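You operate a simulated robot arm through the tools that you are given. There is no shell and no other tool.

Carry out the task below with a simulated robot arm. There is one attempt and no reset: what you move stays moved.

Task
Level the tank and the rod board, then open the supply wide.
Fine: both bubbles inside their lines.
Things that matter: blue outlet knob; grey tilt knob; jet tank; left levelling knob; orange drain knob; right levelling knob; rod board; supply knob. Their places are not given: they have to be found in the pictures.

It is judged by the outcome, as a careful person would: the job done as asked, and still so three seconds after it is handed in. It fails if anything else is knocked over, pushed out of place, dropped, spilled or broken.

Robot
A 7-joint arm with a two-finger parallel gripper, fixed in place. Base frame: the origin is on the floor under the middle of its stand, x ahead of it, y to its left, z up. Readings come in m, degrees, newtons and seconds.
It reaches about 1.247 m from its shoulder. Its first joint turns from -132.0 to 132.0 degrees. Payload 3.91 kg.
Tool frame: the origin (TCP) lies between the finger pads and is the grasp point; the fingertips stand 0.03 m ahead of it; z points along the fingers, y is the line along which they close. The gripper opens to 0.11 m. The fingers are 0.02 m wide and 0.01 m thick; the gripper's body (0.048 by 0.112 m) begins 0.055 m behind the TCP.
Orientation is that of the tool frame in the base frame, as a unit quaternion [w, x, y, z]. With the fingers straight down and closing along the base's y, the tool's x points along the base's -x, its y along +y and its z along -z.

Tools
- The arm moves only by the tool jog_arm. Its argument "steps" is text: rows parted by semicolons, each of 6 numbers parted by spaces: the shift along the tool's x, y, z in m, then the turn, a rotation vector about the tool's x, y, z in degrees. In form: dx dy dz rx ry rz; .... A call has 1 to 20 rows; each row is the pose to reach, as a shift and turn from the pose commanded when the call began, along the tool's axes at that moment. "grip" is the opening, from 0 (shut) to 1 (fully open), set as the call begins (left out, the last holds). A row lasts 0.2 s, in which the tool goes at most 0.05 m and 8.6 degrees; a call with a longer step from one row to the next is refused whole, and so is a gripper value outside its range. Where a pose cannot be reached the arm comes as near as it can. A force on the tool above 50 N (or 10 N above the force at the start of the call, whichever is more), or a blocked arm, ends the call early, and 0.2 s more pass. The fingers move at their own pace (about 0.108 m/s each) and stop on an object; they squeeze with about 41 N. The grip force told is the motor's: it shows also when the fingers shut on nothing. Time passes only in rows, and 0.2 s behind the last, so rows that repeat a pose let the fingers close. It gives the time, the measured TCP pose, the force on the tool (base axes), the opening and the grip force at its end, in the units of the frame above (readings bear some noise), with the torque about the TCP (base axes, N m) and any sound that the robot's microphone picked up, and new pictures: "views" is both (left out), scene, wrist or none.
- Cameras (640 x 400 px; columns grow to the right, rows downward): "scene" is fixed at [0.3982, -0.6505, 1.4785]; the picture's right is [1.00, -0.07, 0.00], its down [-0.02, -0.28, -0.96] and it looks along [0.07, 0.96, -0.28] (base axes); focal length 308 px, centre (320, 200). "wrist" rides on the gripper at [0.072, 0.017, -0.103] in the tool frame; the picture's right is [-0.23, 0.97, 0.00], its down [-0.76, -0.18, -0.62] and it looks along [-0.61, -0.14, 0.78] (tool axes); focal length 222 px, centre (320, 200).
- measure_at(camera, pixels): for up to 12 pixels [column, row] of the newest picture of that camera ("zoom" is the newest enlarged one), the place [x, y, z] in the base frame of the surface seen there, good to about 0.003 m. No time passes.
- inspect(camera, box): a new picture of the part [left, top, right, bottom] of that camera's present view, enlarged. No time passes.
- close_job(): hands the job in; it is judged then, once.

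Unless the task says otherwise, let go and move clear before handing in.

The tools are called after "Request:" by a JSON object that holds its "api" and its "payload". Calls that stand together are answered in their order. jog_arm: Moves the arm, as the interface text tells. Its arguments: {"type":"object","properties":{"steps":{"type":"string"},"grip":{"type":"number"},"views":{"type":"string","enum":["both","scene","wrist","none"]}},"required":["steps"]} The other tools are called the same way: measure_at (camera, pixels) gives the place of the surface under pixels of a picture; inspect (camera, box) takes an enlarged picture of a part of a camera's view; close_job () hands the job in.

At the start:

```text
time_s: 0.0
tool_pos: [0.4297, 0.5525, 1.1924]
tool_rot: [0.0, 0.0, 1.0, 0.0]
force: [-0.7, -0.3, -0.5]
torque: [-0.01, -0.02, -0.01]
finger_gap: 0.11
finger_force: 0.0
```

scene: 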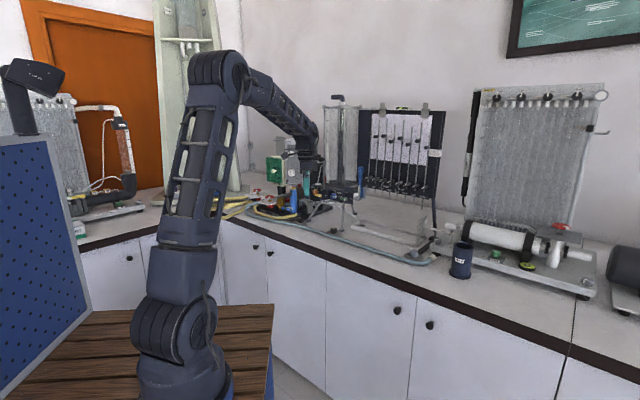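
wrist: 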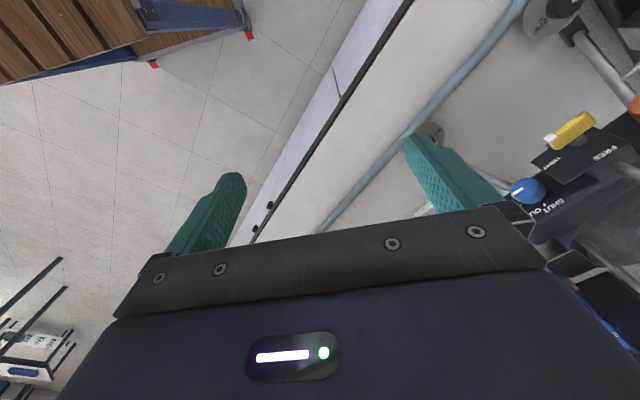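

The scene shows a bench with the jet tank rig and rod board around pixels (340,150)-(440,200), and the arm's gripper hovering in front of it. I'll enlarge these areas to find the knobs and bubbles.

Request:
{"api": "inspect", "payload": {"camera": "scene", "box": [230, 80, 470, 280]}}

Request:
{"api": "inspect", "payload": {"camera": "wrist", "box": [400, 0, 640, 240]}}

```text
2.00 times, centred on (350, 180) of scene
```

zoom: 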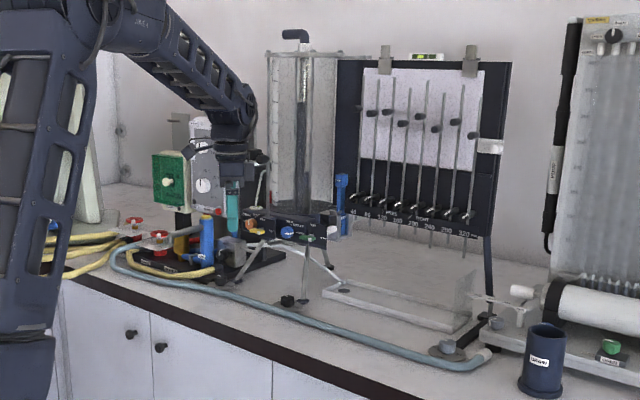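

```text
1.67 times, centred on (520, 120) of wrist
```

zoom: 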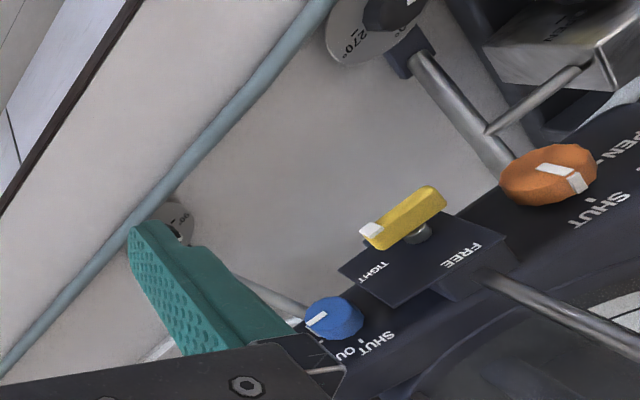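

The zoom shows a tank, rod board with green vial at (430,57), and several knobs around (240-330, 210-300). I'll enlarge those smaller regions.

Request:
{"api": "inspect", "payload": {"camera": "scene", "box": [310, 160, 390, 240]}}

Request:
{"api": "inspect", "payload": {"camera": "scene", "box": [360, 95, 460, 160]}}

Request:
{"api": "inspect", "payload": {"camera": "scene", "box": [240, 140, 340, 230]}}

Request:
{"api": "inspect", "payload": {"camera": "scene", "box": [380, 170, 500, 280]}}

Request:
{"api": "inspect", "payload": {"camera": "scene", "box": [310, 90, 370, 150]}}

```text
5.00 times, centred on (350, 200) of scene
```

zoom: 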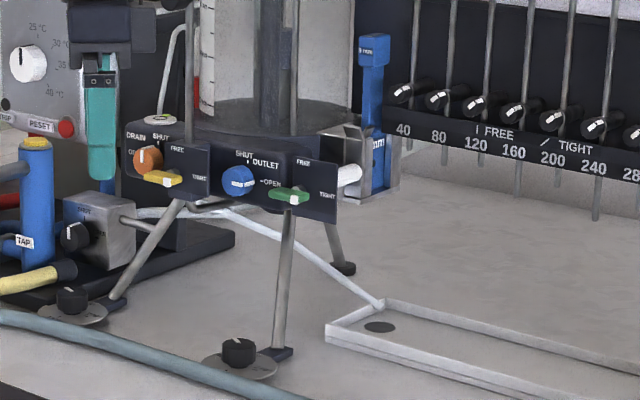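

```text
6.15 times, centred on (410, 128) of scene
```

zoom: 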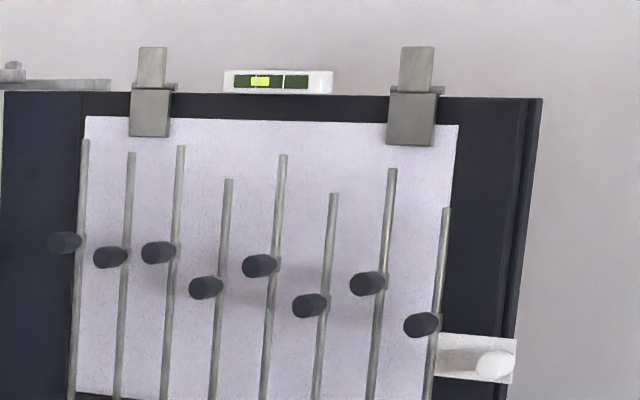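

```text
4.44 times, centred on (290, 185) of scene
```

zoom: 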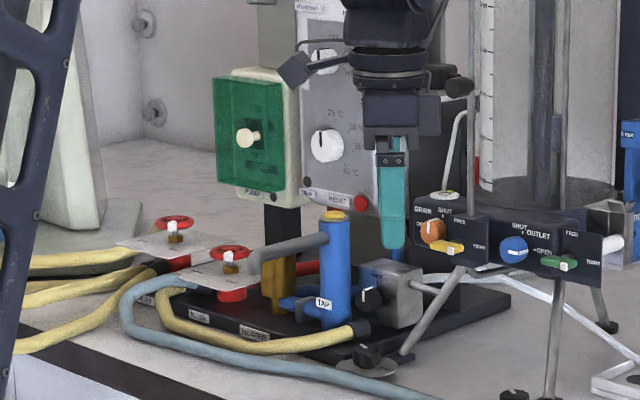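

```text
3.64 times, centred on (440, 225) of scene
```

zoom: 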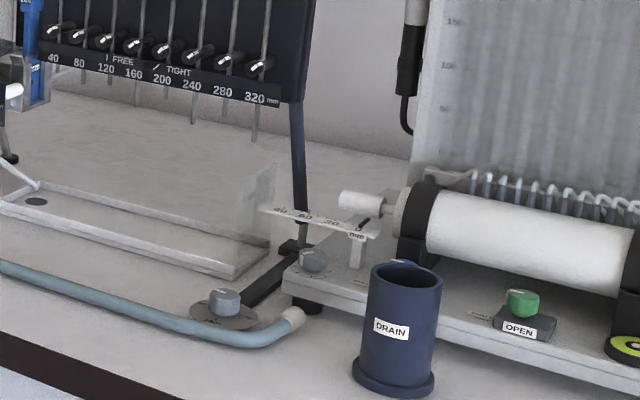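

```text
6.67 times, centred on (340, 120) of scene
```

zoom: 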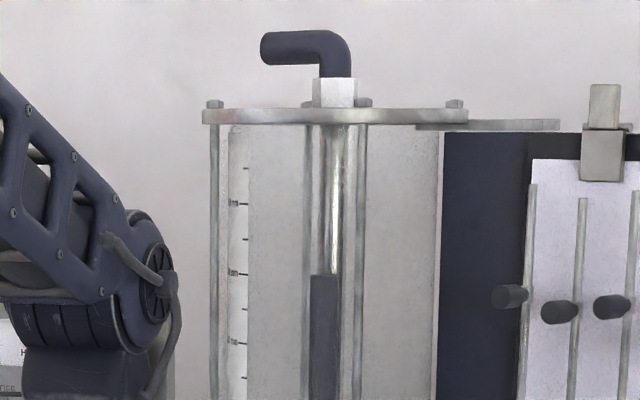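

Black knobs stand on the tank's feet at about scene (324,220) and (358,230), a grey knob at (441,252) on the board's foot, and a supply box with a black knob at (325,207). I'll measure these places, along with the panel and vials.

Request:
{"api": "measure_at", "payload": {"camera": "scene", "pixels": [[324, 219], [358, 230], [441, 252], [466, 241], [325, 207], [339, 192], [357, 196], [367, 199], [342, 196], [341, 184], [403, 108], [411, 108]]}}

Request:
{"api": "measure_at", "payload": {"camera": "scene", "pixels": [[314, 163], [330, 220], [351, 232], [430, 257], [367, 225], [340, 100], [377, 170], [376, 192], [383, 170], [398, 196], [425, 257], [290, 208]]}}

```text
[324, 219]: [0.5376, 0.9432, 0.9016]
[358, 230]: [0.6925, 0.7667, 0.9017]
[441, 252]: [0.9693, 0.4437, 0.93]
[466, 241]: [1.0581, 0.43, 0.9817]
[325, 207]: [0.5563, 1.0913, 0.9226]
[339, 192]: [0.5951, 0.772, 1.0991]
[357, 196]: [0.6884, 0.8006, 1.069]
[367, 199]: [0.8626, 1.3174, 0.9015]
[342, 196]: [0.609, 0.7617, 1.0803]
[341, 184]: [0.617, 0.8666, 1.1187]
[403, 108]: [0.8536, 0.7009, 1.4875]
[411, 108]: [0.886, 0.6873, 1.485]
```

```text
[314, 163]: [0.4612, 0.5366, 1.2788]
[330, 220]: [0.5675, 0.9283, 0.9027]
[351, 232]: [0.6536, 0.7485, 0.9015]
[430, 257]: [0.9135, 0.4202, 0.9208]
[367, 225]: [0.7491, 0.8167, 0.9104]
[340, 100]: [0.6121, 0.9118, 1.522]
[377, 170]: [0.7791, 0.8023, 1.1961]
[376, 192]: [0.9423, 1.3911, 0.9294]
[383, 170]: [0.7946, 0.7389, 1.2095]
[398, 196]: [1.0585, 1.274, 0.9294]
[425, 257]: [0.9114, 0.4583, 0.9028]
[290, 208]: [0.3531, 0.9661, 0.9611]
```

The bench top is at z≈0.90, with the tank near (0.65,0.87) and the bench edge running diagonally. I'll back off slightly and turn the wrist about its axis by -45° so its camera faces the rig.

Request:
{"api": "jog_arm", "payload": {"steps": "0.01 -0.01 -0.01 0 0 -7.5; 0.02 -0.02 -0.02 0 0 -15; 0.03 -0.03 -0.03 0 0 -22.5; 0.04 -0.04 -0.04 0 0 -30; 0.05 -0.05 -0.05 0 0 -37.5; 0.06 -0.06 -0.06 0 0 -45", "grip": 1}}

```text
time_s: 1.4
tool_pos: [0.3696, 0.493, 1.2505]
tool_rot: [0.001, -0.383, 0.924, 0.0]
force: [1.0, 0.4, 0.2]
torque: [-0.01, 0.01, 0.01]
finger_gap: 0.1101
finger_force: 0.0
```

scene: 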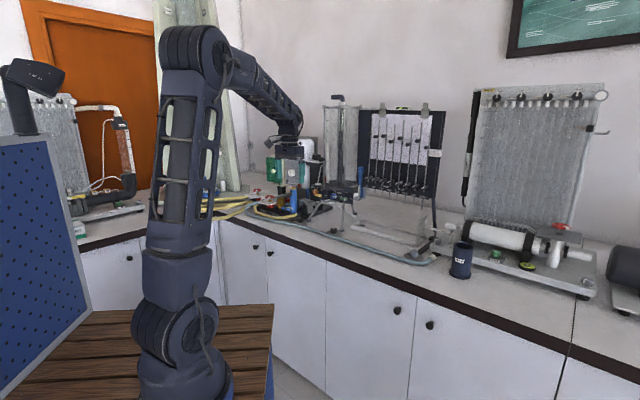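
wrist: 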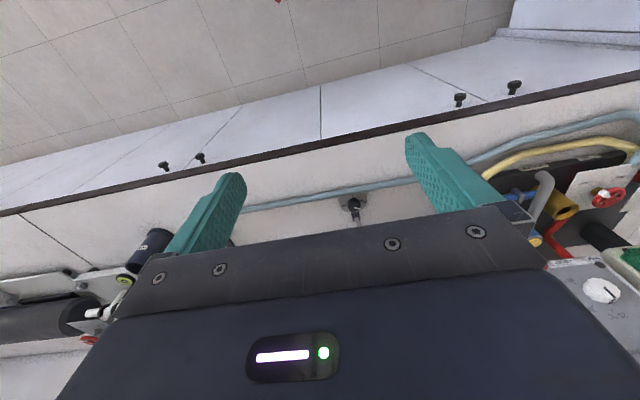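

The wrist view now looks back over the bench front, with a black knob visible at wrist (353,205). I'll enlarge scene regions to make out the knobs, foot dials, vials and supply box.

Request:
{"api": "inspect", "payload": {"camera": "scene", "box": [310, 180, 374, 240]}}

Request:
{"api": "inspect", "payload": {"camera": "scene", "box": [316, 176, 348, 196]}}

Request:
{"api": "inspect", "payload": {"camera": "scene", "box": [332, 184, 380, 214]}}

Request:
{"api": "inspect", "payload": {"camera": "scene", "box": [310, 195, 342, 225]}}

Request:
{"api": "inspect", "payload": {"camera": "scene", "box": [425, 235, 481, 270]}}

Request:
{"api": "inspect", "payload": {"camera": "wrist", "box": [300, 170, 420, 240]}}

```text
6.67 times, centred on (342, 210) of scene
```

zoom: 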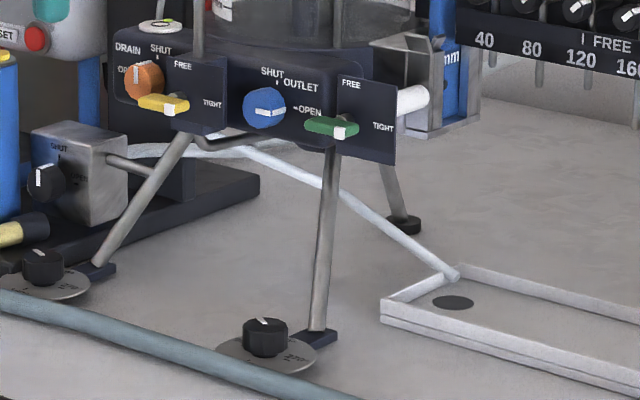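

```text
16.00 times, centred on (332, 186) of scene
```

zoom: 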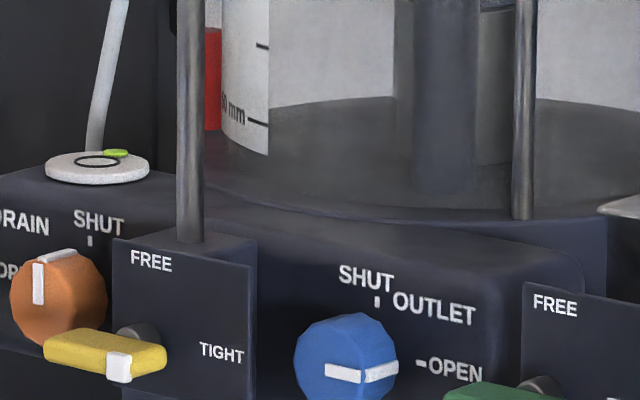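

```text
13.33 times, centred on (356, 199) of scene
```

zoom: 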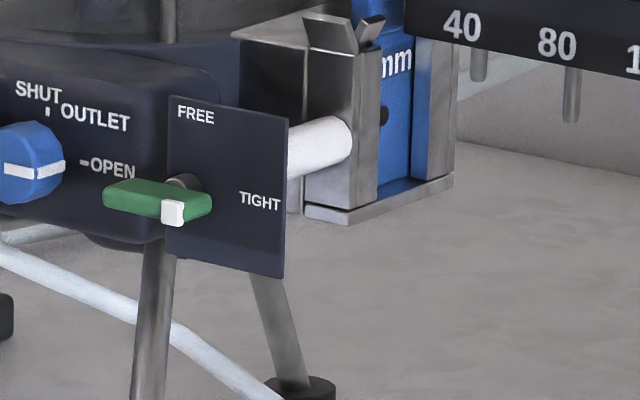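

```text
13.33 times, centred on (326, 210) of scene
```

zoom: 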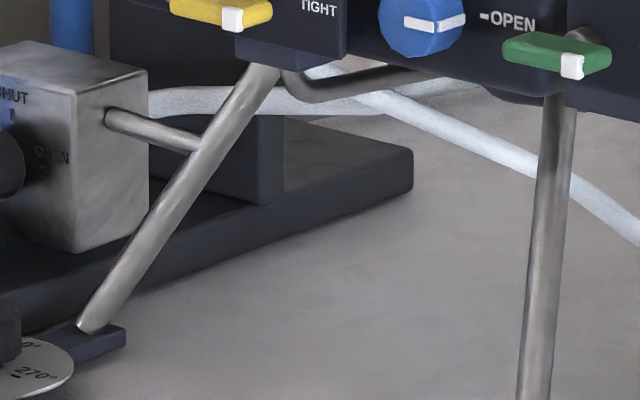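

```text
11.43 times, centred on (453, 252) of scene
```

zoom: 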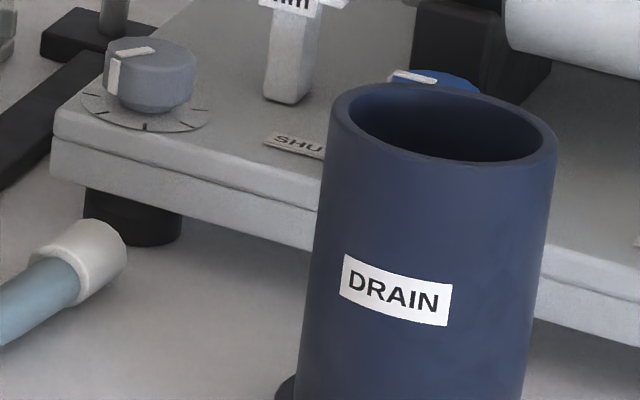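

```text
5.33 times, centred on (360, 205) of wrist
```

zoom: 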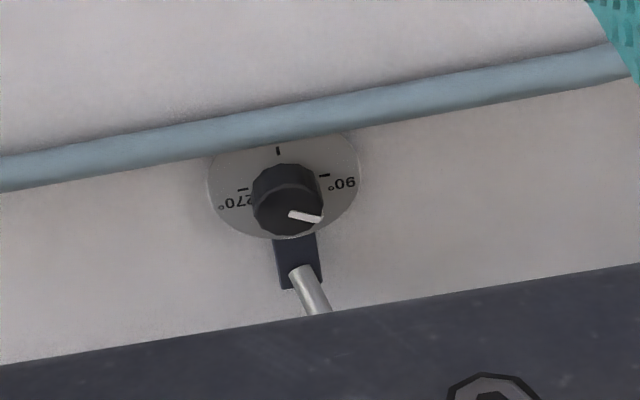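

The tank's round bubble vial sits at scene (321,184) with the bubble off its ring; the board's vial at (404,108). I'll zoom tightly on both bubbles and on the supply box and foot dials.

Request:
{"api": "inspect", "payload": {"camera": "scene", "box": [317, 181, 325, 186]}}

Request:
{"api": "inspect", "payload": {"camera": "scene", "box": [394, 104, 416, 112]}}

Request:
{"api": "inspect", "payload": {"camera": "scene", "box": [308, 196, 324, 214]}}

Request:
{"api": "inspect", "payload": {"camera": "scene", "box": [308, 214, 324, 226]}}

Request:
{"api": "inspect", "payload": {"camera": "scene", "box": [328, 224, 344, 236]}}

Request:
{"api": "inspect", "payload": {"camera": "scene", "box": [424, 240, 460, 265]}}

```text
16.00 times, centred on (321, 184) of scene
```

zoom: 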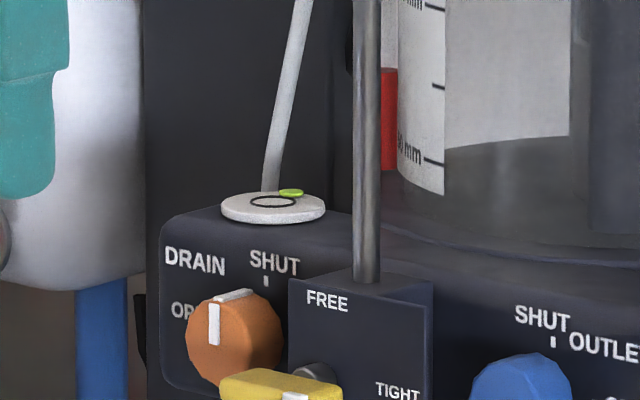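

```text
16.00 times, centred on (405, 108) of scene
```

zoom: 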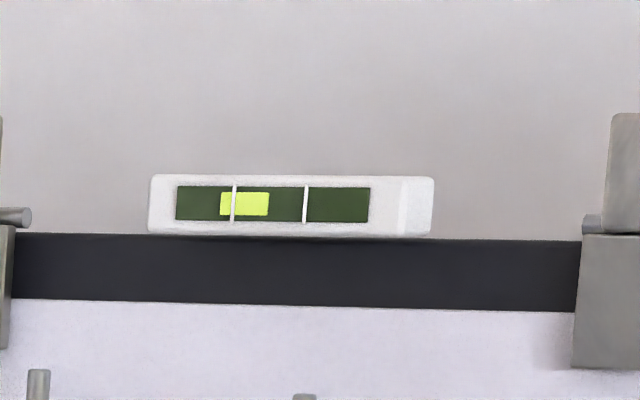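

```text
16.00 times, centred on (316, 205) of scene
```

zoom: 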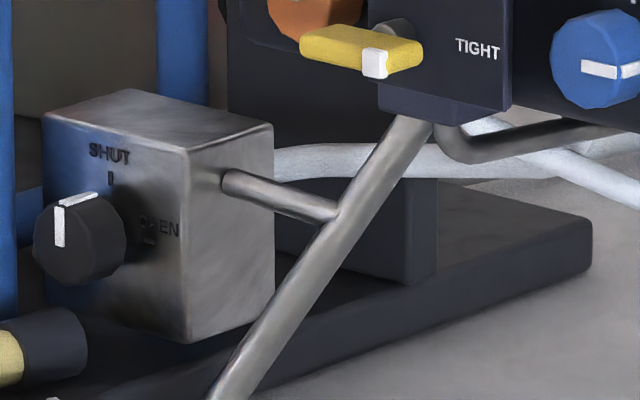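

```text
16.00 times, centred on (316, 220) of scene
```

zoom: 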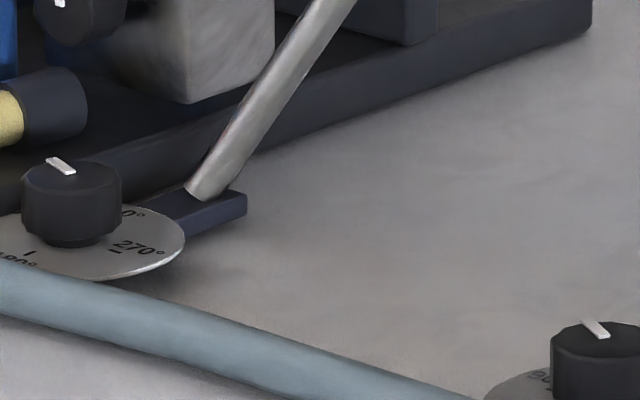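

```text
16.00 times, centred on (336, 230) of scene
```

zoom: 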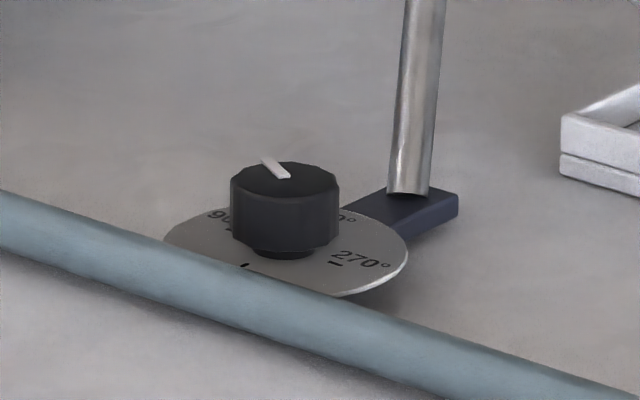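

```text
16.00 times, centred on (442, 252) of scene
```

zoom: 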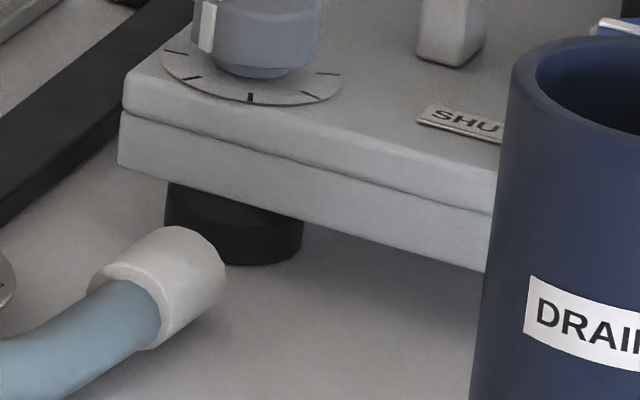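

Working back from the zoom centres, the left levelling knob is at scene (300,219), the right at (334,230), the supply knob at (301,207), the grey tilt knob at (413,252), the tank bubble at (318,184). I'll measure these corrected pixels.

Request:
{"api": "measure_at", "payload": {"camera": "scene", "pixels": [[300.4, 218.2], [300.4, 220.5], [333.8, 228.7], [333.8, 231], [301, 207], [413, 251], [413, 253.5], [437.5, 240], [318.1, 184.3], [400, 108], [405, 108], [308, 200]]}}

Request:
{"api": "inspect", "payload": {"camera": "scene", "box": [396, 240, 436, 265]}}

Request:
{"api": "inspect", "payload": {"camera": "scene", "box": [280, 205, 320, 230]}}

```text
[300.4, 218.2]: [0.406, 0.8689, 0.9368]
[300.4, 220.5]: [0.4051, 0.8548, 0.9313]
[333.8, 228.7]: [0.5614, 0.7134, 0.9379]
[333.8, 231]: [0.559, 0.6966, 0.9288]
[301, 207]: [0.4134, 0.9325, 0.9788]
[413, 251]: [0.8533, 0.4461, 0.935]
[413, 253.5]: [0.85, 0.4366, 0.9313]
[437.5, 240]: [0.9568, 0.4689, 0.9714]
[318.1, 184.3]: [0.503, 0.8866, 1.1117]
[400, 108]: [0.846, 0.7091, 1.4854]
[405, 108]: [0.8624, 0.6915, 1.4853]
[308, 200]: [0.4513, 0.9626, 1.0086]
```

```text
16.00 times, centred on (416, 252) of scene
```

zoom: 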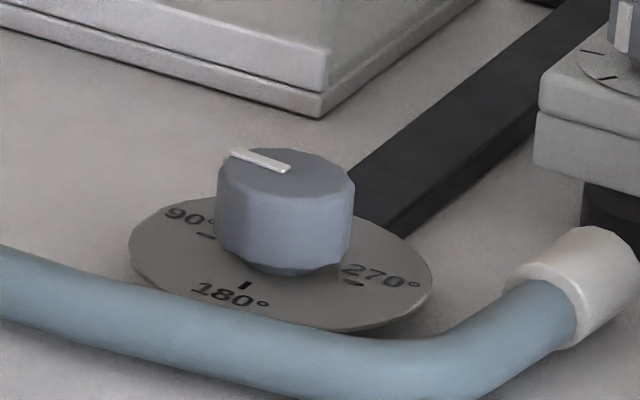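

```text
16.00 times, centred on (300, 218) of scene
```

zoom: 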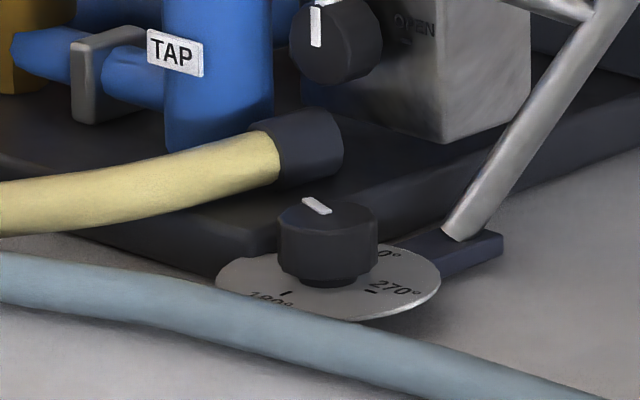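

The left knob's top face is at zoom (328,213) and the hoses lie close by. I'll measure its top and edges in this zoom.

Request:
{"api": "measure_at", "payload": {"camera": "zoom", "pixels": [[328, 208], [290, 212], [365, 212], [328, 203], [330, 228], [300, 250], [360, 250], [330, 262], [225, 280], [430, 290], [310, 140], [270, 160]]}}

Request:
{"api": "inspect", "payload": {"camera": "scene", "box": [314, 218, 354, 243]}}

```text
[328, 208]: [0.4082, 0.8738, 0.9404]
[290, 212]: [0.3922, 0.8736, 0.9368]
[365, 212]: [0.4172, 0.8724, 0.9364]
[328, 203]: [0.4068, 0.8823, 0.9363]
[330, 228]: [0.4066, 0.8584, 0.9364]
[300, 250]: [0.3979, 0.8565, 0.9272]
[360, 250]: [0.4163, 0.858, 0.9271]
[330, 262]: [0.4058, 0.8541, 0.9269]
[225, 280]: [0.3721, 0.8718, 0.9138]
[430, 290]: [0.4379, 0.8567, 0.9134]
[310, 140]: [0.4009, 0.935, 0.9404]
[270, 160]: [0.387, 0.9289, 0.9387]
```

```text
16.00 times, centred on (334, 230) of scene
```

zoom: 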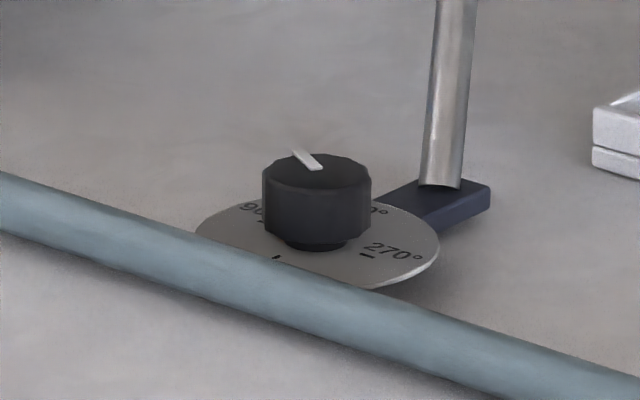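

I have the left knob centred near (0.406,0.868) with its top at z≈0.937. Now I'll measure the right knob in this zoom, then zoom onto the tilt knob.

Request:
{"api": "measure_at", "payload": {"camera": "zoom", "pixels": [[316, 172], [270, 175], [365, 175], [316, 158], [316, 188], [290, 215], [345, 215], [316, 235], [316, 243], [205, 228], [430, 250], [316, 290]]}}

Request:
{"api": "inspect", "payload": {"camera": "scene", "box": [393, 240, 433, 265]}}

```text
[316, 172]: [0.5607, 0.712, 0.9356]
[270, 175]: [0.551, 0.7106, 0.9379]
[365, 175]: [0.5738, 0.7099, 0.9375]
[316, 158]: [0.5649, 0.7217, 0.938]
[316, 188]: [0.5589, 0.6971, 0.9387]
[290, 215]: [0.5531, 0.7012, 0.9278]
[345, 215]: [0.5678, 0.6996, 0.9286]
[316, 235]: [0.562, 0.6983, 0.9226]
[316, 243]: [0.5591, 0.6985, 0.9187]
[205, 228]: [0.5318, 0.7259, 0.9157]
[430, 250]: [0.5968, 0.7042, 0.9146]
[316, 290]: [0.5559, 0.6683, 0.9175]
```

```text
16.00 times, centred on (413, 252) of scene
```

zoom: 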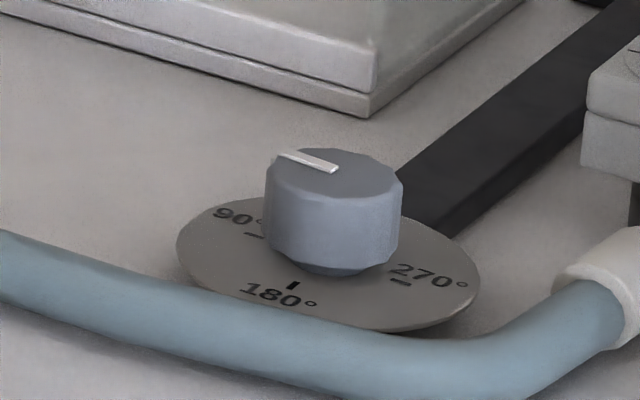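

Right knob centre is about (0.562,0.710), top z≈0.938. I'll measure the tilt knob in the new zoom.

Request:
{"api": "measure_at", "payload": {"camera": "zoom", "pixels": [[334, 170], [270, 172], [400, 190], [334, 150], [334, 197], [300, 230], [370, 235], [334, 262], [185, 240], [475, 290], [320, 340], [590, 260]]}}

Request:
{"api": "measure_at", "payload": {"camera": "scene", "pixels": [[301, 203], [300, 207], [300, 210], [310, 203], [297, 190], [297, 215], [294, 212], [270, 212], [352, 215], [378, 225], [420, 245], [430, 200]]}}

```text
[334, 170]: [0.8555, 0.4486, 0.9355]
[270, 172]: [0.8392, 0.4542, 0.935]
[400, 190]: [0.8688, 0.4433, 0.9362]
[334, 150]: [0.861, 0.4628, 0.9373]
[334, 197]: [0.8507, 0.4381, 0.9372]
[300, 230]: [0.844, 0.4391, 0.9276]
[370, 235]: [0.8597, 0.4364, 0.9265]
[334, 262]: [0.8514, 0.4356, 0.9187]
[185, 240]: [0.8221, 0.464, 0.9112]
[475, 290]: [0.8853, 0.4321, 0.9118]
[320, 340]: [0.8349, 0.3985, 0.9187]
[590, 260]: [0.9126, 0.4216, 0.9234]
```

```text
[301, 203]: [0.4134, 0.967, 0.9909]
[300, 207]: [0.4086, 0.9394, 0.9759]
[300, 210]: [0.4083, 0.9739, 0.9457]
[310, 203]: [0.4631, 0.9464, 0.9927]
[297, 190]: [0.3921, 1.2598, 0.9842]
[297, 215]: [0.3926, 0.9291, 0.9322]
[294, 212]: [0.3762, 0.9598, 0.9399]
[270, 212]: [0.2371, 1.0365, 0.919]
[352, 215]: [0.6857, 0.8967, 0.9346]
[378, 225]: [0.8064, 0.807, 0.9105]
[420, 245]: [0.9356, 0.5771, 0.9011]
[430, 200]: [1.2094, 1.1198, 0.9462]
```

Tilt knob centre is about (0.855,0.449), top z≈0.936. Before descending I need the overhangs above the levelling knobs, so I'll measure the levers (318.5,195.8), (343.8,199), blue knob (334,196), leg and panel corners.

Request:
{"api": "measure_at", "payload": {"camera": "scene", "pixels": [[318.5, 195.8], [314.8, 194.8], [333.8, 196.2], [343.8, 199], [340, 198.6], [355.8, 194.7], [352.5, 199.5], [314.8, 190.3], [309, 217.5], [316, 205], [340, 225], [341.5, 208]]}}

Request:
{"api": "measure_at", "payload": {"camera": "scene", "pixels": [[270, 170], [290, 170], [300, 150], [298, 185], [302, 175], [294, 205], [293, 195], [313, 213], [436, 225], [437, 205], [414, 245], [424, 240]]}}

Request:
{"api": "inspect", "payload": {"camera": "scene", "box": [400, 180, 470, 260]}}

```text
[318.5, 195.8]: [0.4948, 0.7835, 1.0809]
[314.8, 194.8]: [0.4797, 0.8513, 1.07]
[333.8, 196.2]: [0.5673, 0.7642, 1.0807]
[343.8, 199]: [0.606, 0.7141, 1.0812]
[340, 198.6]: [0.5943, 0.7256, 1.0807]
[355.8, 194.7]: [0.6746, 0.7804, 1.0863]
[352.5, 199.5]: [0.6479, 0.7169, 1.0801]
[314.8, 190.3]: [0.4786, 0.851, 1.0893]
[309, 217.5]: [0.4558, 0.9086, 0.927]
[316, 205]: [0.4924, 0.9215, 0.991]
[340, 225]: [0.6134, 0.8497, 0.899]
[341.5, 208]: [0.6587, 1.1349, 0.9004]
```

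```text
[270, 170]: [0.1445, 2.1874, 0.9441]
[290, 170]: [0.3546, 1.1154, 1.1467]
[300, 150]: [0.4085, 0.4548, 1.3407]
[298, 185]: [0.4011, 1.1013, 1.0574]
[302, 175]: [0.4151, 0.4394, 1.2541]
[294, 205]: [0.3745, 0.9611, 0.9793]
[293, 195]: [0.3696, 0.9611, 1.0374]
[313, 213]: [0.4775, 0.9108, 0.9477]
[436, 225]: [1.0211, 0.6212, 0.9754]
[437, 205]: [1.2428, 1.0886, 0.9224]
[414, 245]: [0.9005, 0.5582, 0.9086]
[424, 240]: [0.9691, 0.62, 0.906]
```

```text
5.00 times, centred on (435, 220) of scene
```

zoom: 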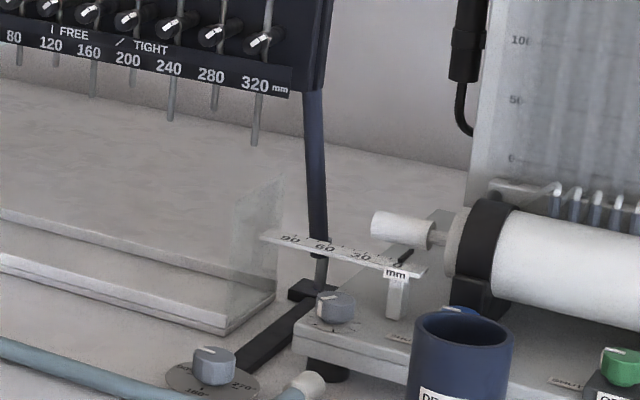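

The green lever at (0.60,0.72,1.08) overhangs near the right knob, so I'll plan to approach with the tool tilted back toward the robot. First I'll check for obstacles near the tilt knob (drain cup, scale arm, tray).

Request:
{"api": "measure_at", "payload": {"camera": "zoom", "pixels": [[212, 366], [460, 320], [420, 340], [335, 305], [375, 222], [430, 270], [310, 250], [275, 290], [225, 325], [255, 80], [330, 230], [300, 385]]}}

Request:
{"api": "inspect", "payload": {"camera": "scene", "box": [324, 188, 364, 213]}}

```text
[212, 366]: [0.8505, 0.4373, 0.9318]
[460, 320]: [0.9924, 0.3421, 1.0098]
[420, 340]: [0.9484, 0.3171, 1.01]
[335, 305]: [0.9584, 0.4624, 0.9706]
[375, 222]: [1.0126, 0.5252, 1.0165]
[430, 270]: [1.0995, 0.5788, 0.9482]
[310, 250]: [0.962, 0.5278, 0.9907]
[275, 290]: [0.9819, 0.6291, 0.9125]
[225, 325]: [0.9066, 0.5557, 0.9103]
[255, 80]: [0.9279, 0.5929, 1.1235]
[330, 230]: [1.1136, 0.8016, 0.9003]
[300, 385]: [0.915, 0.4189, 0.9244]
```

```text
16.00 times, centred on (344, 200) of scene
```

zoom: 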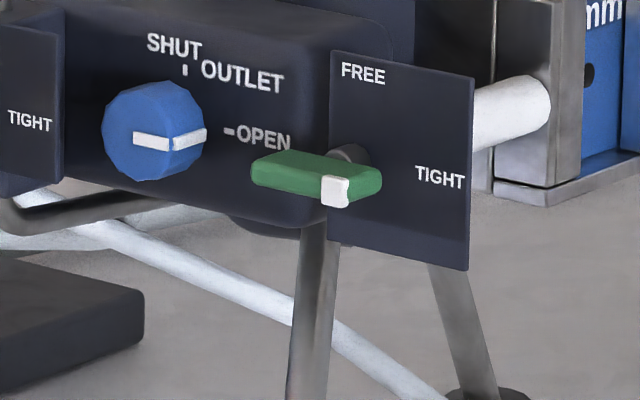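

The levers' white tips point to TIGHT, the blue outlet knob's pointer is at OPEN. I'll measure this panel's geometry for clearance.

Request:
{"api": "measure_at", "payload": {"camera": "zoom", "pixels": [[258, 170], [325, 198], [375, 190], [300, 160], [340, 65], [465, 90], [462, 262], [336, 232], [120, 130], [195, 150], [310, 260], [300, 380]]}}

```text
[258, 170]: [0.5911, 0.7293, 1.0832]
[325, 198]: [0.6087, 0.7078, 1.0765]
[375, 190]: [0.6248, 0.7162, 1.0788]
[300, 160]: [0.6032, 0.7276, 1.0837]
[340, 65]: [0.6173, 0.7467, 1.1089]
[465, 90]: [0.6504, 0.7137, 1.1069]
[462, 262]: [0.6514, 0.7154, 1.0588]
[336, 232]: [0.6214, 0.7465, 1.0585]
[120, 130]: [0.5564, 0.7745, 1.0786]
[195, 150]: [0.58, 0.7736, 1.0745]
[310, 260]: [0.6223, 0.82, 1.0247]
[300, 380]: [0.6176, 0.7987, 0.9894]
```

I'm going to the grey tilt knob first, since it stands in the open. I'll move over (0.855,0.449) at height, then drop to z≈1.10.

Request:
{"api": "jog_arm", "payload": {"steps": "-0.026 -0.0312 0 0 0 0; -0.052 -0.0624 0 0 0 0; -0.078 -0.0936 0 0 0 0; -0.104 -0.1248 0 0 0 0; -0.13 -0.156 0 0 0 0; -0.156 -0.1872 0 0 0 0; -0.182 -0.2184 0 0 0 0; -0.208 -0.2496 0 0 0 0; -0.234 -0.2808 0 0 0 0; -0.26 -0.312 0 0 0 0; -0.286 -0.3431 0 0 0 0; -0.3121 -0.3743 0 0 0 0; -0.3121 -0.3743 0.04 0 0 0; -0.3121 -0.3743 0.08 0 0 0; -0.3121 -0.3743 0.12 0 0 0; -0.3121 -0.3743 0.15 0 0 0; -0.3121 -0.3743 0.15 0 0 0", "grip": 1}}

```text
time_s: 5.0
tool_pos: [0.8563, 0.4487, 1.1015]
tool_rot: [0.0, -0.383, 0.924, 0.0]
force: [-0.2, 0.3, -0.2]
torque: [0.01, 0.0, -0.01]
finger_gap: 0.11
finger_force: 0.1
```

scene: 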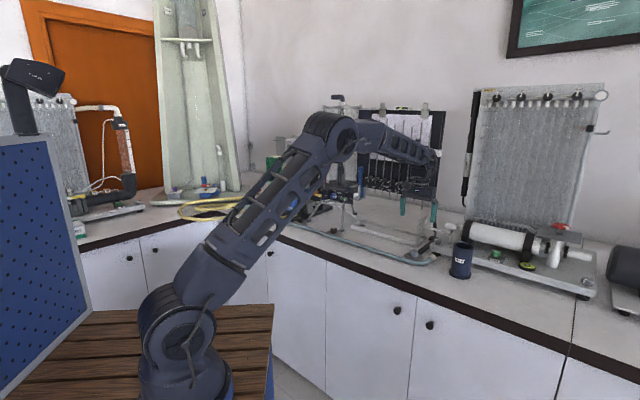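
wrist: 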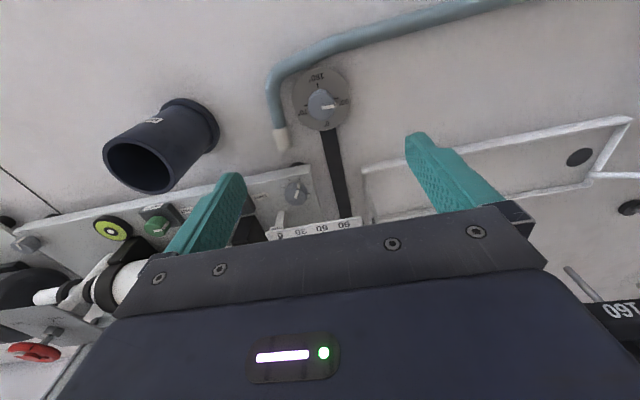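

The wrist view shows the tilt knob and dial at (320,100). I'll zoom in and measure its centre from above.

Request:
{"api": "inspect", "payload": {"camera": "wrist", "box": [280, 60, 376, 120]}}

Request:
{"api": "inspect", "payload": {"camera": "scene", "box": [384, 96, 424, 121]}}

```text
6.67 times, centred on (328, 90) of wrist
```

zoom: 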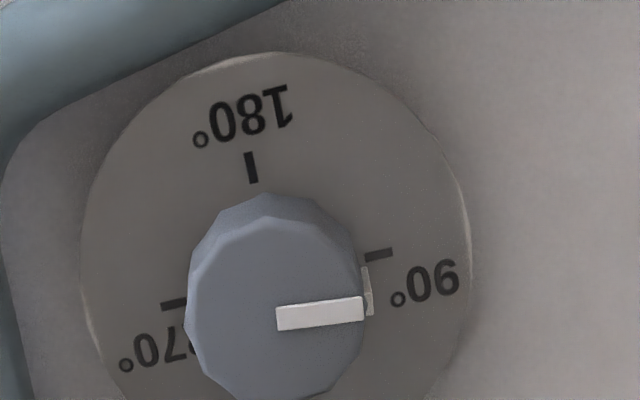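

```text
16.00 times, centred on (404, 108) of scene
```

zoom: 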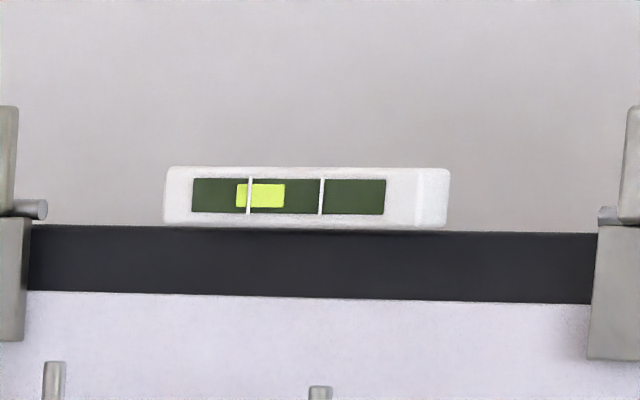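

The pointer reads near 80–90° and the board's bubble still straddles the left line. I'll recentre the wrist zoom to measure the knob's rim.

Request:
{"api": "inspect", "payload": {"camera": "wrist", "box": [282, 79, 362, 129]}}

```text
8.00 times, centred on (322, 104) of wrist
```

zoom: 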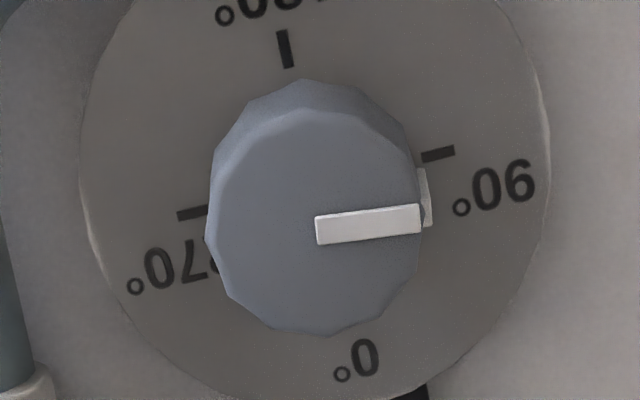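

Request:
{"api": "measure_at", "payload": {"camera": "zoom", "pixels": [[313, 222], [225, 235], [405, 200], [305, 120], [325, 325], [250, 150], [380, 290], [240, 290], [375, 140], [100, 210], [545, 150], [320, 395]]}}

```text
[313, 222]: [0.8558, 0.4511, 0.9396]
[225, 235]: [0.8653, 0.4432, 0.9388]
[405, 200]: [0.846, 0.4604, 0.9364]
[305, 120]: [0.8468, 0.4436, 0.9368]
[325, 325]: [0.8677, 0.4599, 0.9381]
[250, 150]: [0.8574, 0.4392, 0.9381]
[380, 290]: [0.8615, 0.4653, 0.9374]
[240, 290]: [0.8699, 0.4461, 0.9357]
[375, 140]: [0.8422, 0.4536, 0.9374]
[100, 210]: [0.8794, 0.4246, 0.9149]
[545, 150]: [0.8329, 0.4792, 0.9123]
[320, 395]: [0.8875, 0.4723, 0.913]
```

Averaging opposite rim points puts the tilt knob's centre at about (0.8565,0.4513), radius ≈0.015, dial plate at z≈0.914. I'll half-close the fingers to clear the hose end and descend so the tips straddle the knob at z≈0.92.

Request:
{"api": "jog_arm", "payload": {"steps": "-0.0023 0.0012 0 0 0 0; -0.0023 0.0012 0.04 0 0 0; -0.0023 0.0012 0.08 0 0 0; -0.0023 0.0012 0.12 0 0 0; -0.0023 0.0012 0.14 0 0 0; -0.0023 0.0012 0.151 0 0 0; -0.0023 0.0012 0.151 0 0 0", "grip": 0.5}}

```text
time_s: 6.6
tool_pos: [0.8549, 0.4518, 0.9491]
tool_rot: [0.0, -0.382, 0.924, 0.0]
force: [0.7, -0.4, 0.3]
torque: [-0.01, 0.04, 0.0]
finger_gap: 0.055
finger_force: 0.1
```

scene: 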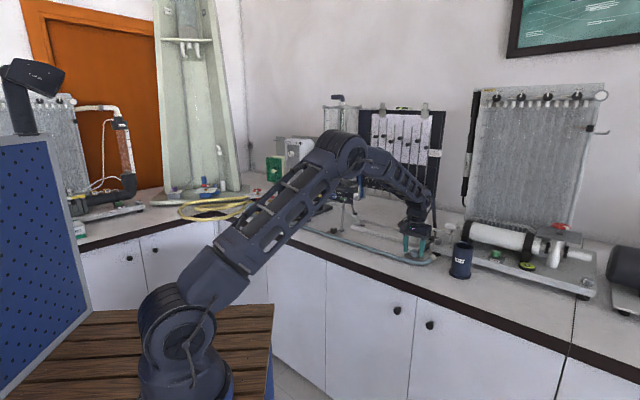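
wrist: 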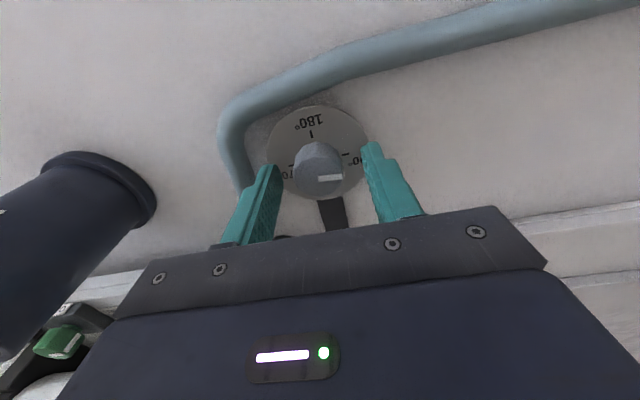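

The fingers now straddle the knob at wrist (318,170). I'll zoom in to check centring before closing.

Request:
{"api": "inspect", "payload": {"camera": "wrist", "box": [240, 120, 400, 220]}}

Request:
{"api": "inspect", "payload": {"camera": "scene", "box": [393, 230, 433, 255]}}

```text
4.00 times, centred on (320, 170) of wrist
```

zoom: 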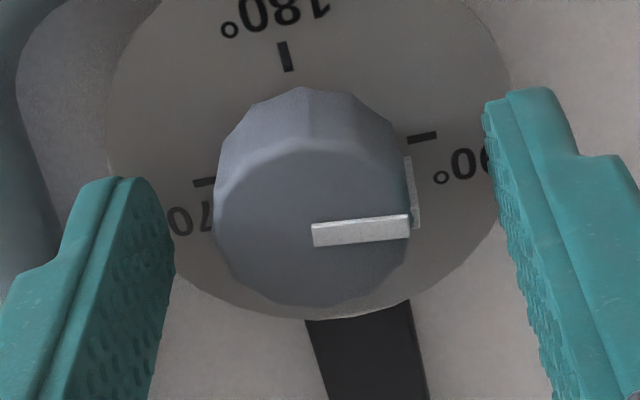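

```text
16.00 times, centred on (413, 242) of scene
```

zoom: 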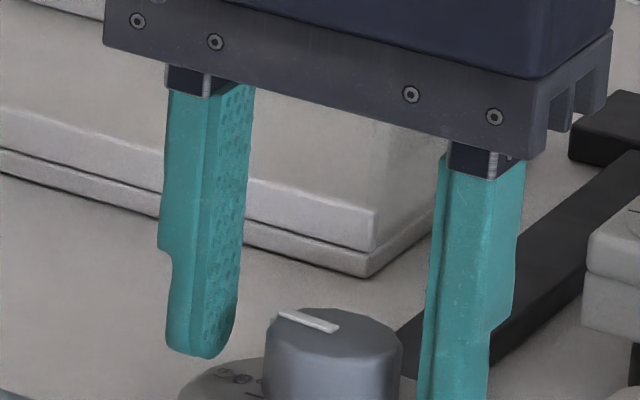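

The knob looks about centred but perhaps slightly toward the left finger. I'll measure fingertips and knob in both views to check.

Request:
{"api": "measure_at", "payload": {"camera": "wrist", "pixels": [[270, 167], [277, 170], [366, 147], [370, 145], [318, 174], [296, 178], [340, 168], [319, 150], [320, 192], [282, 176]]}}

Request:
{"api": "measure_at", "payload": {"camera": "zoom", "pixels": [[205, 345], [230, 340], [180, 330], [334, 330], [440, 390], [300, 350], [380, 345]]}}

```text
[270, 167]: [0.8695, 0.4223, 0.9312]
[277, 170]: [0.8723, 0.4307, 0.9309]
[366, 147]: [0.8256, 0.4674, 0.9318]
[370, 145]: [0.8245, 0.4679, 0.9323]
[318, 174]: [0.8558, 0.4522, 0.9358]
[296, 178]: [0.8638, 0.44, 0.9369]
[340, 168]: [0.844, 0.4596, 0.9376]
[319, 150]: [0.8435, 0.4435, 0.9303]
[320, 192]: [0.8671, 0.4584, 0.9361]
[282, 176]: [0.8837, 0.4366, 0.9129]
```

```text
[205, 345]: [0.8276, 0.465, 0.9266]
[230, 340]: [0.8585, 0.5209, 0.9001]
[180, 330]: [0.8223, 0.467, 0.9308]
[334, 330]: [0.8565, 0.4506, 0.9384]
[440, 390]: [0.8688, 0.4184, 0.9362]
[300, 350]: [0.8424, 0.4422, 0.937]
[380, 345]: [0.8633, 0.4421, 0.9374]
```

The knob appears 1–3 mm toward the -y finger, so I'll shift y by about -1.5 mm and close on the knob, watching the force.

Request:
{"api": "jog_arm", "payload": {"steps": "-0.0005 -0.0015 0 0 0 0; -0.0005 -0.0015 0 0 0 0; -0.0005 -0.0015 0 0 0 0", "grip": 0}}

```text
time_s: 7.4
tool_pos: [0.856, 0.45, 0.9495]
tool_rot: [0.0, -0.383, 0.924, -0.001]
force: [-10.0, 0.0, 5.6]
torque: [-0.56, 0.25, 0.02]
finger_gap: 0.0318
finger_force: 44.7
```

scene: 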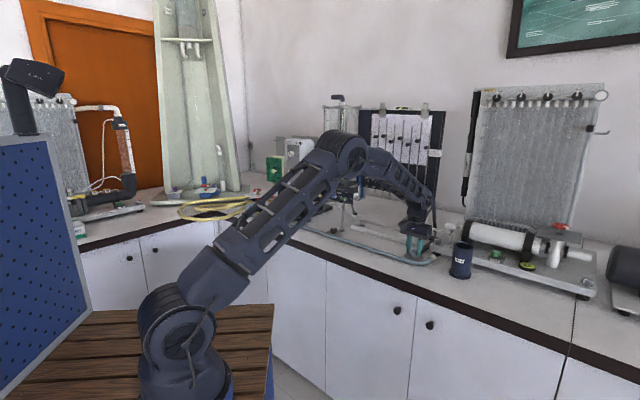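
wrist: 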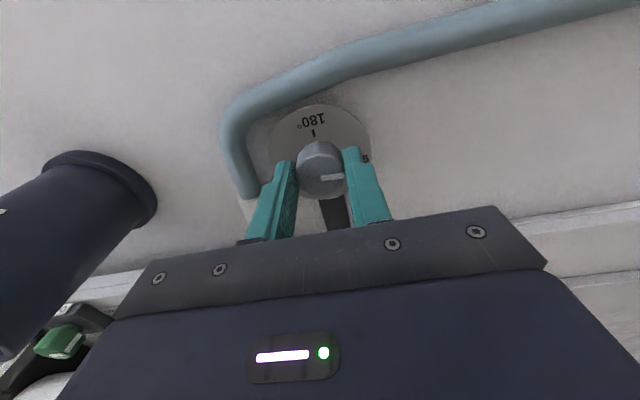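

The knob is held (gap 0.032, force small at about 11 N). I'll turn it +16° about the tool axis as a test and look at the board's bubble.

Request:
{"api": "jog_arm", "payload": {"steps": "0.0005 0.0005 0 0 0 4; 0.0005 0.0005 0 0 0 8; 0.0005 0.0005 0 0 0 12; 0.0005 0.0005 0 0 0 16; 0.0005 0.0005 0 0 0 16"}}

Request:
{"api": "inspect", "payload": {"camera": "scene", "box": [384, 96, 424, 121]}}

Request:
{"api": "inspect", "payload": {"camera": "wrist", "box": [240, 120, 400, 220]}}

```text
time_s: 8.6
tool_pos: [0.8578, 0.451, 0.9511]
tool_rot: [0.0, -0.249, 0.968, 0.0]
force: [-14.6, -0.2, -4.1]
torque: [0.29, 0.33, -0.04]
finger_gap: 0.0313
finger_force: 45.2
```

scene: 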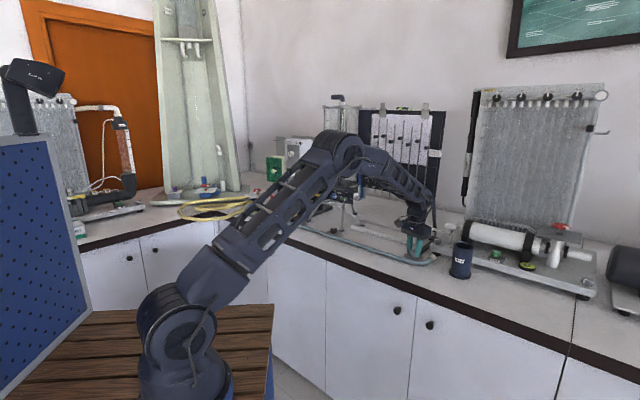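
wrist: 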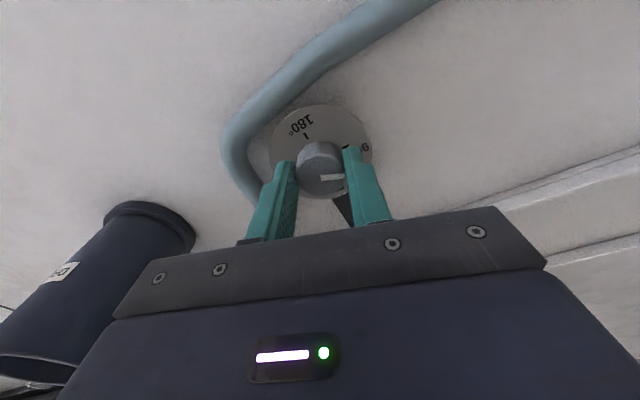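

```text
16.00 times, centred on (404, 108) of scene
```

zoom: 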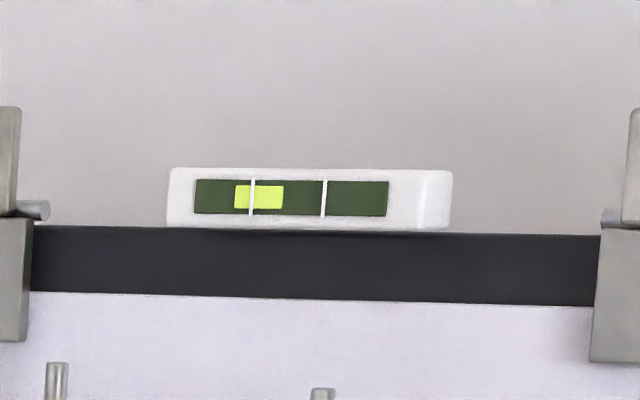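

```text
4.00 times, centred on (320, 170) of wrist
```

zoom: 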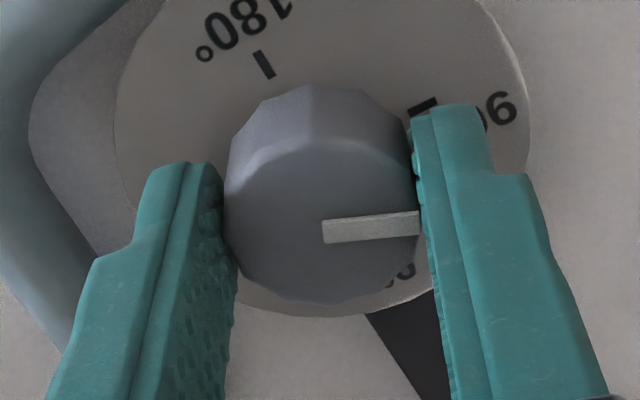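

The +16° turn moved the bubble a bit further left (left line now at 252, bubble 235–282), so the other way is right: about 90° back. I'll turn -60° from here while easing the small side force.

Request:
{"api": "jog_arm", "payload": {"steps": "0.0013 0.0007 0 0 0 -6; 0.0013 0.0007 0 0 0 -12; 0.0013 0.0007 0 0 0 -18; 0.0013 0.0007 0 0 0 -24; 0.0013 0.0007 0 0 0 -30; 0.0013 0.0007 0 0 0 -36; 0.0013 0.0007 0 0 0 -42; 0.0013 0.0007 0 0 0 -48; 0.0013 0.0007 0 0 0 -54; 0.0013 0.0007 0 0 0 -60; 0.0013 0.0007 0 0 0 -60"}}

Request:
{"api": "inspect", "payload": {"camera": "scene", "box": [384, 96, 424, 121]}}

Request:
{"api": "inspect", "payload": {"camera": "wrist", "box": [240, 120, 400, 220]}}

```text
time_s: 11.0
tool_pos: [0.8583, 0.4489, 0.9501]
tool_rot: [-0.001, -0.7, 0.714, 0.0]
force: [38.6, -15.9, -4.8]
torque: [-1.12, -1.0, -0.1]
finger_gap: 0.031
finger_force: 45.2
```

scene: 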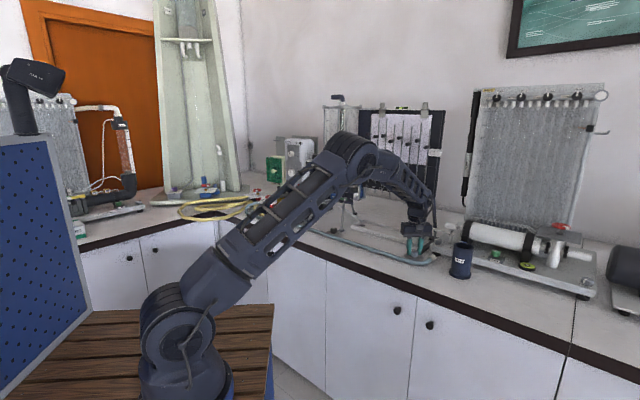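
wrist: 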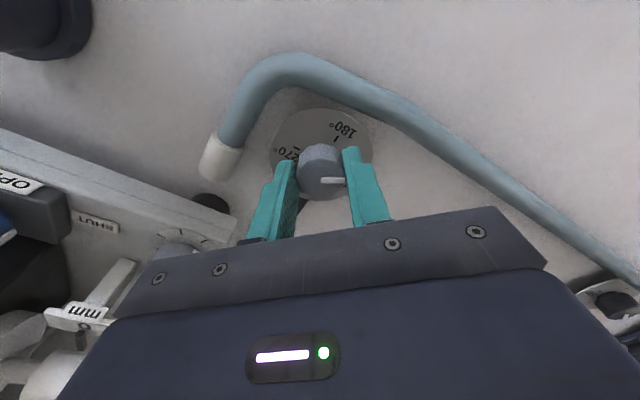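

```text
16.00 times, centred on (404, 108) of scene
```

zoom: 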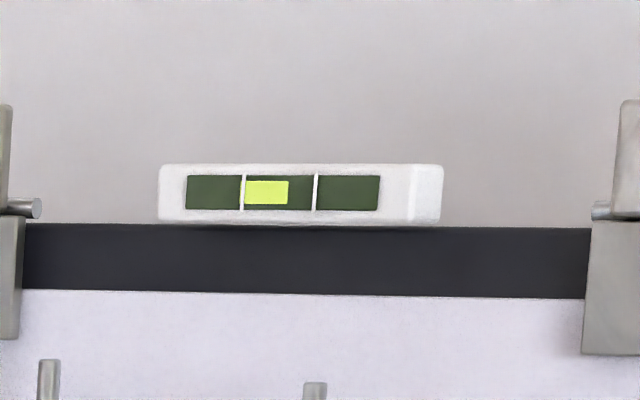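

```text
4.00 times, centred on (320, 170) of wrist
```

zoom: 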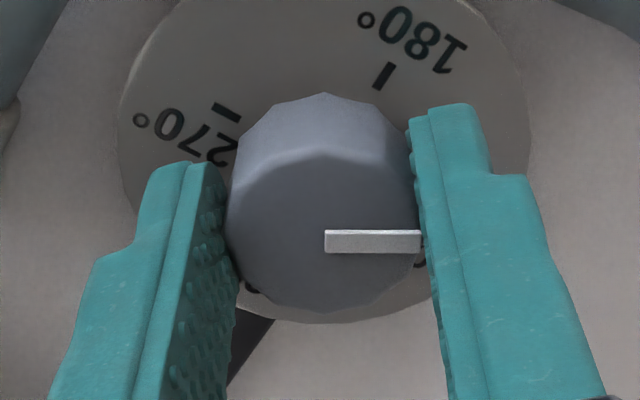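

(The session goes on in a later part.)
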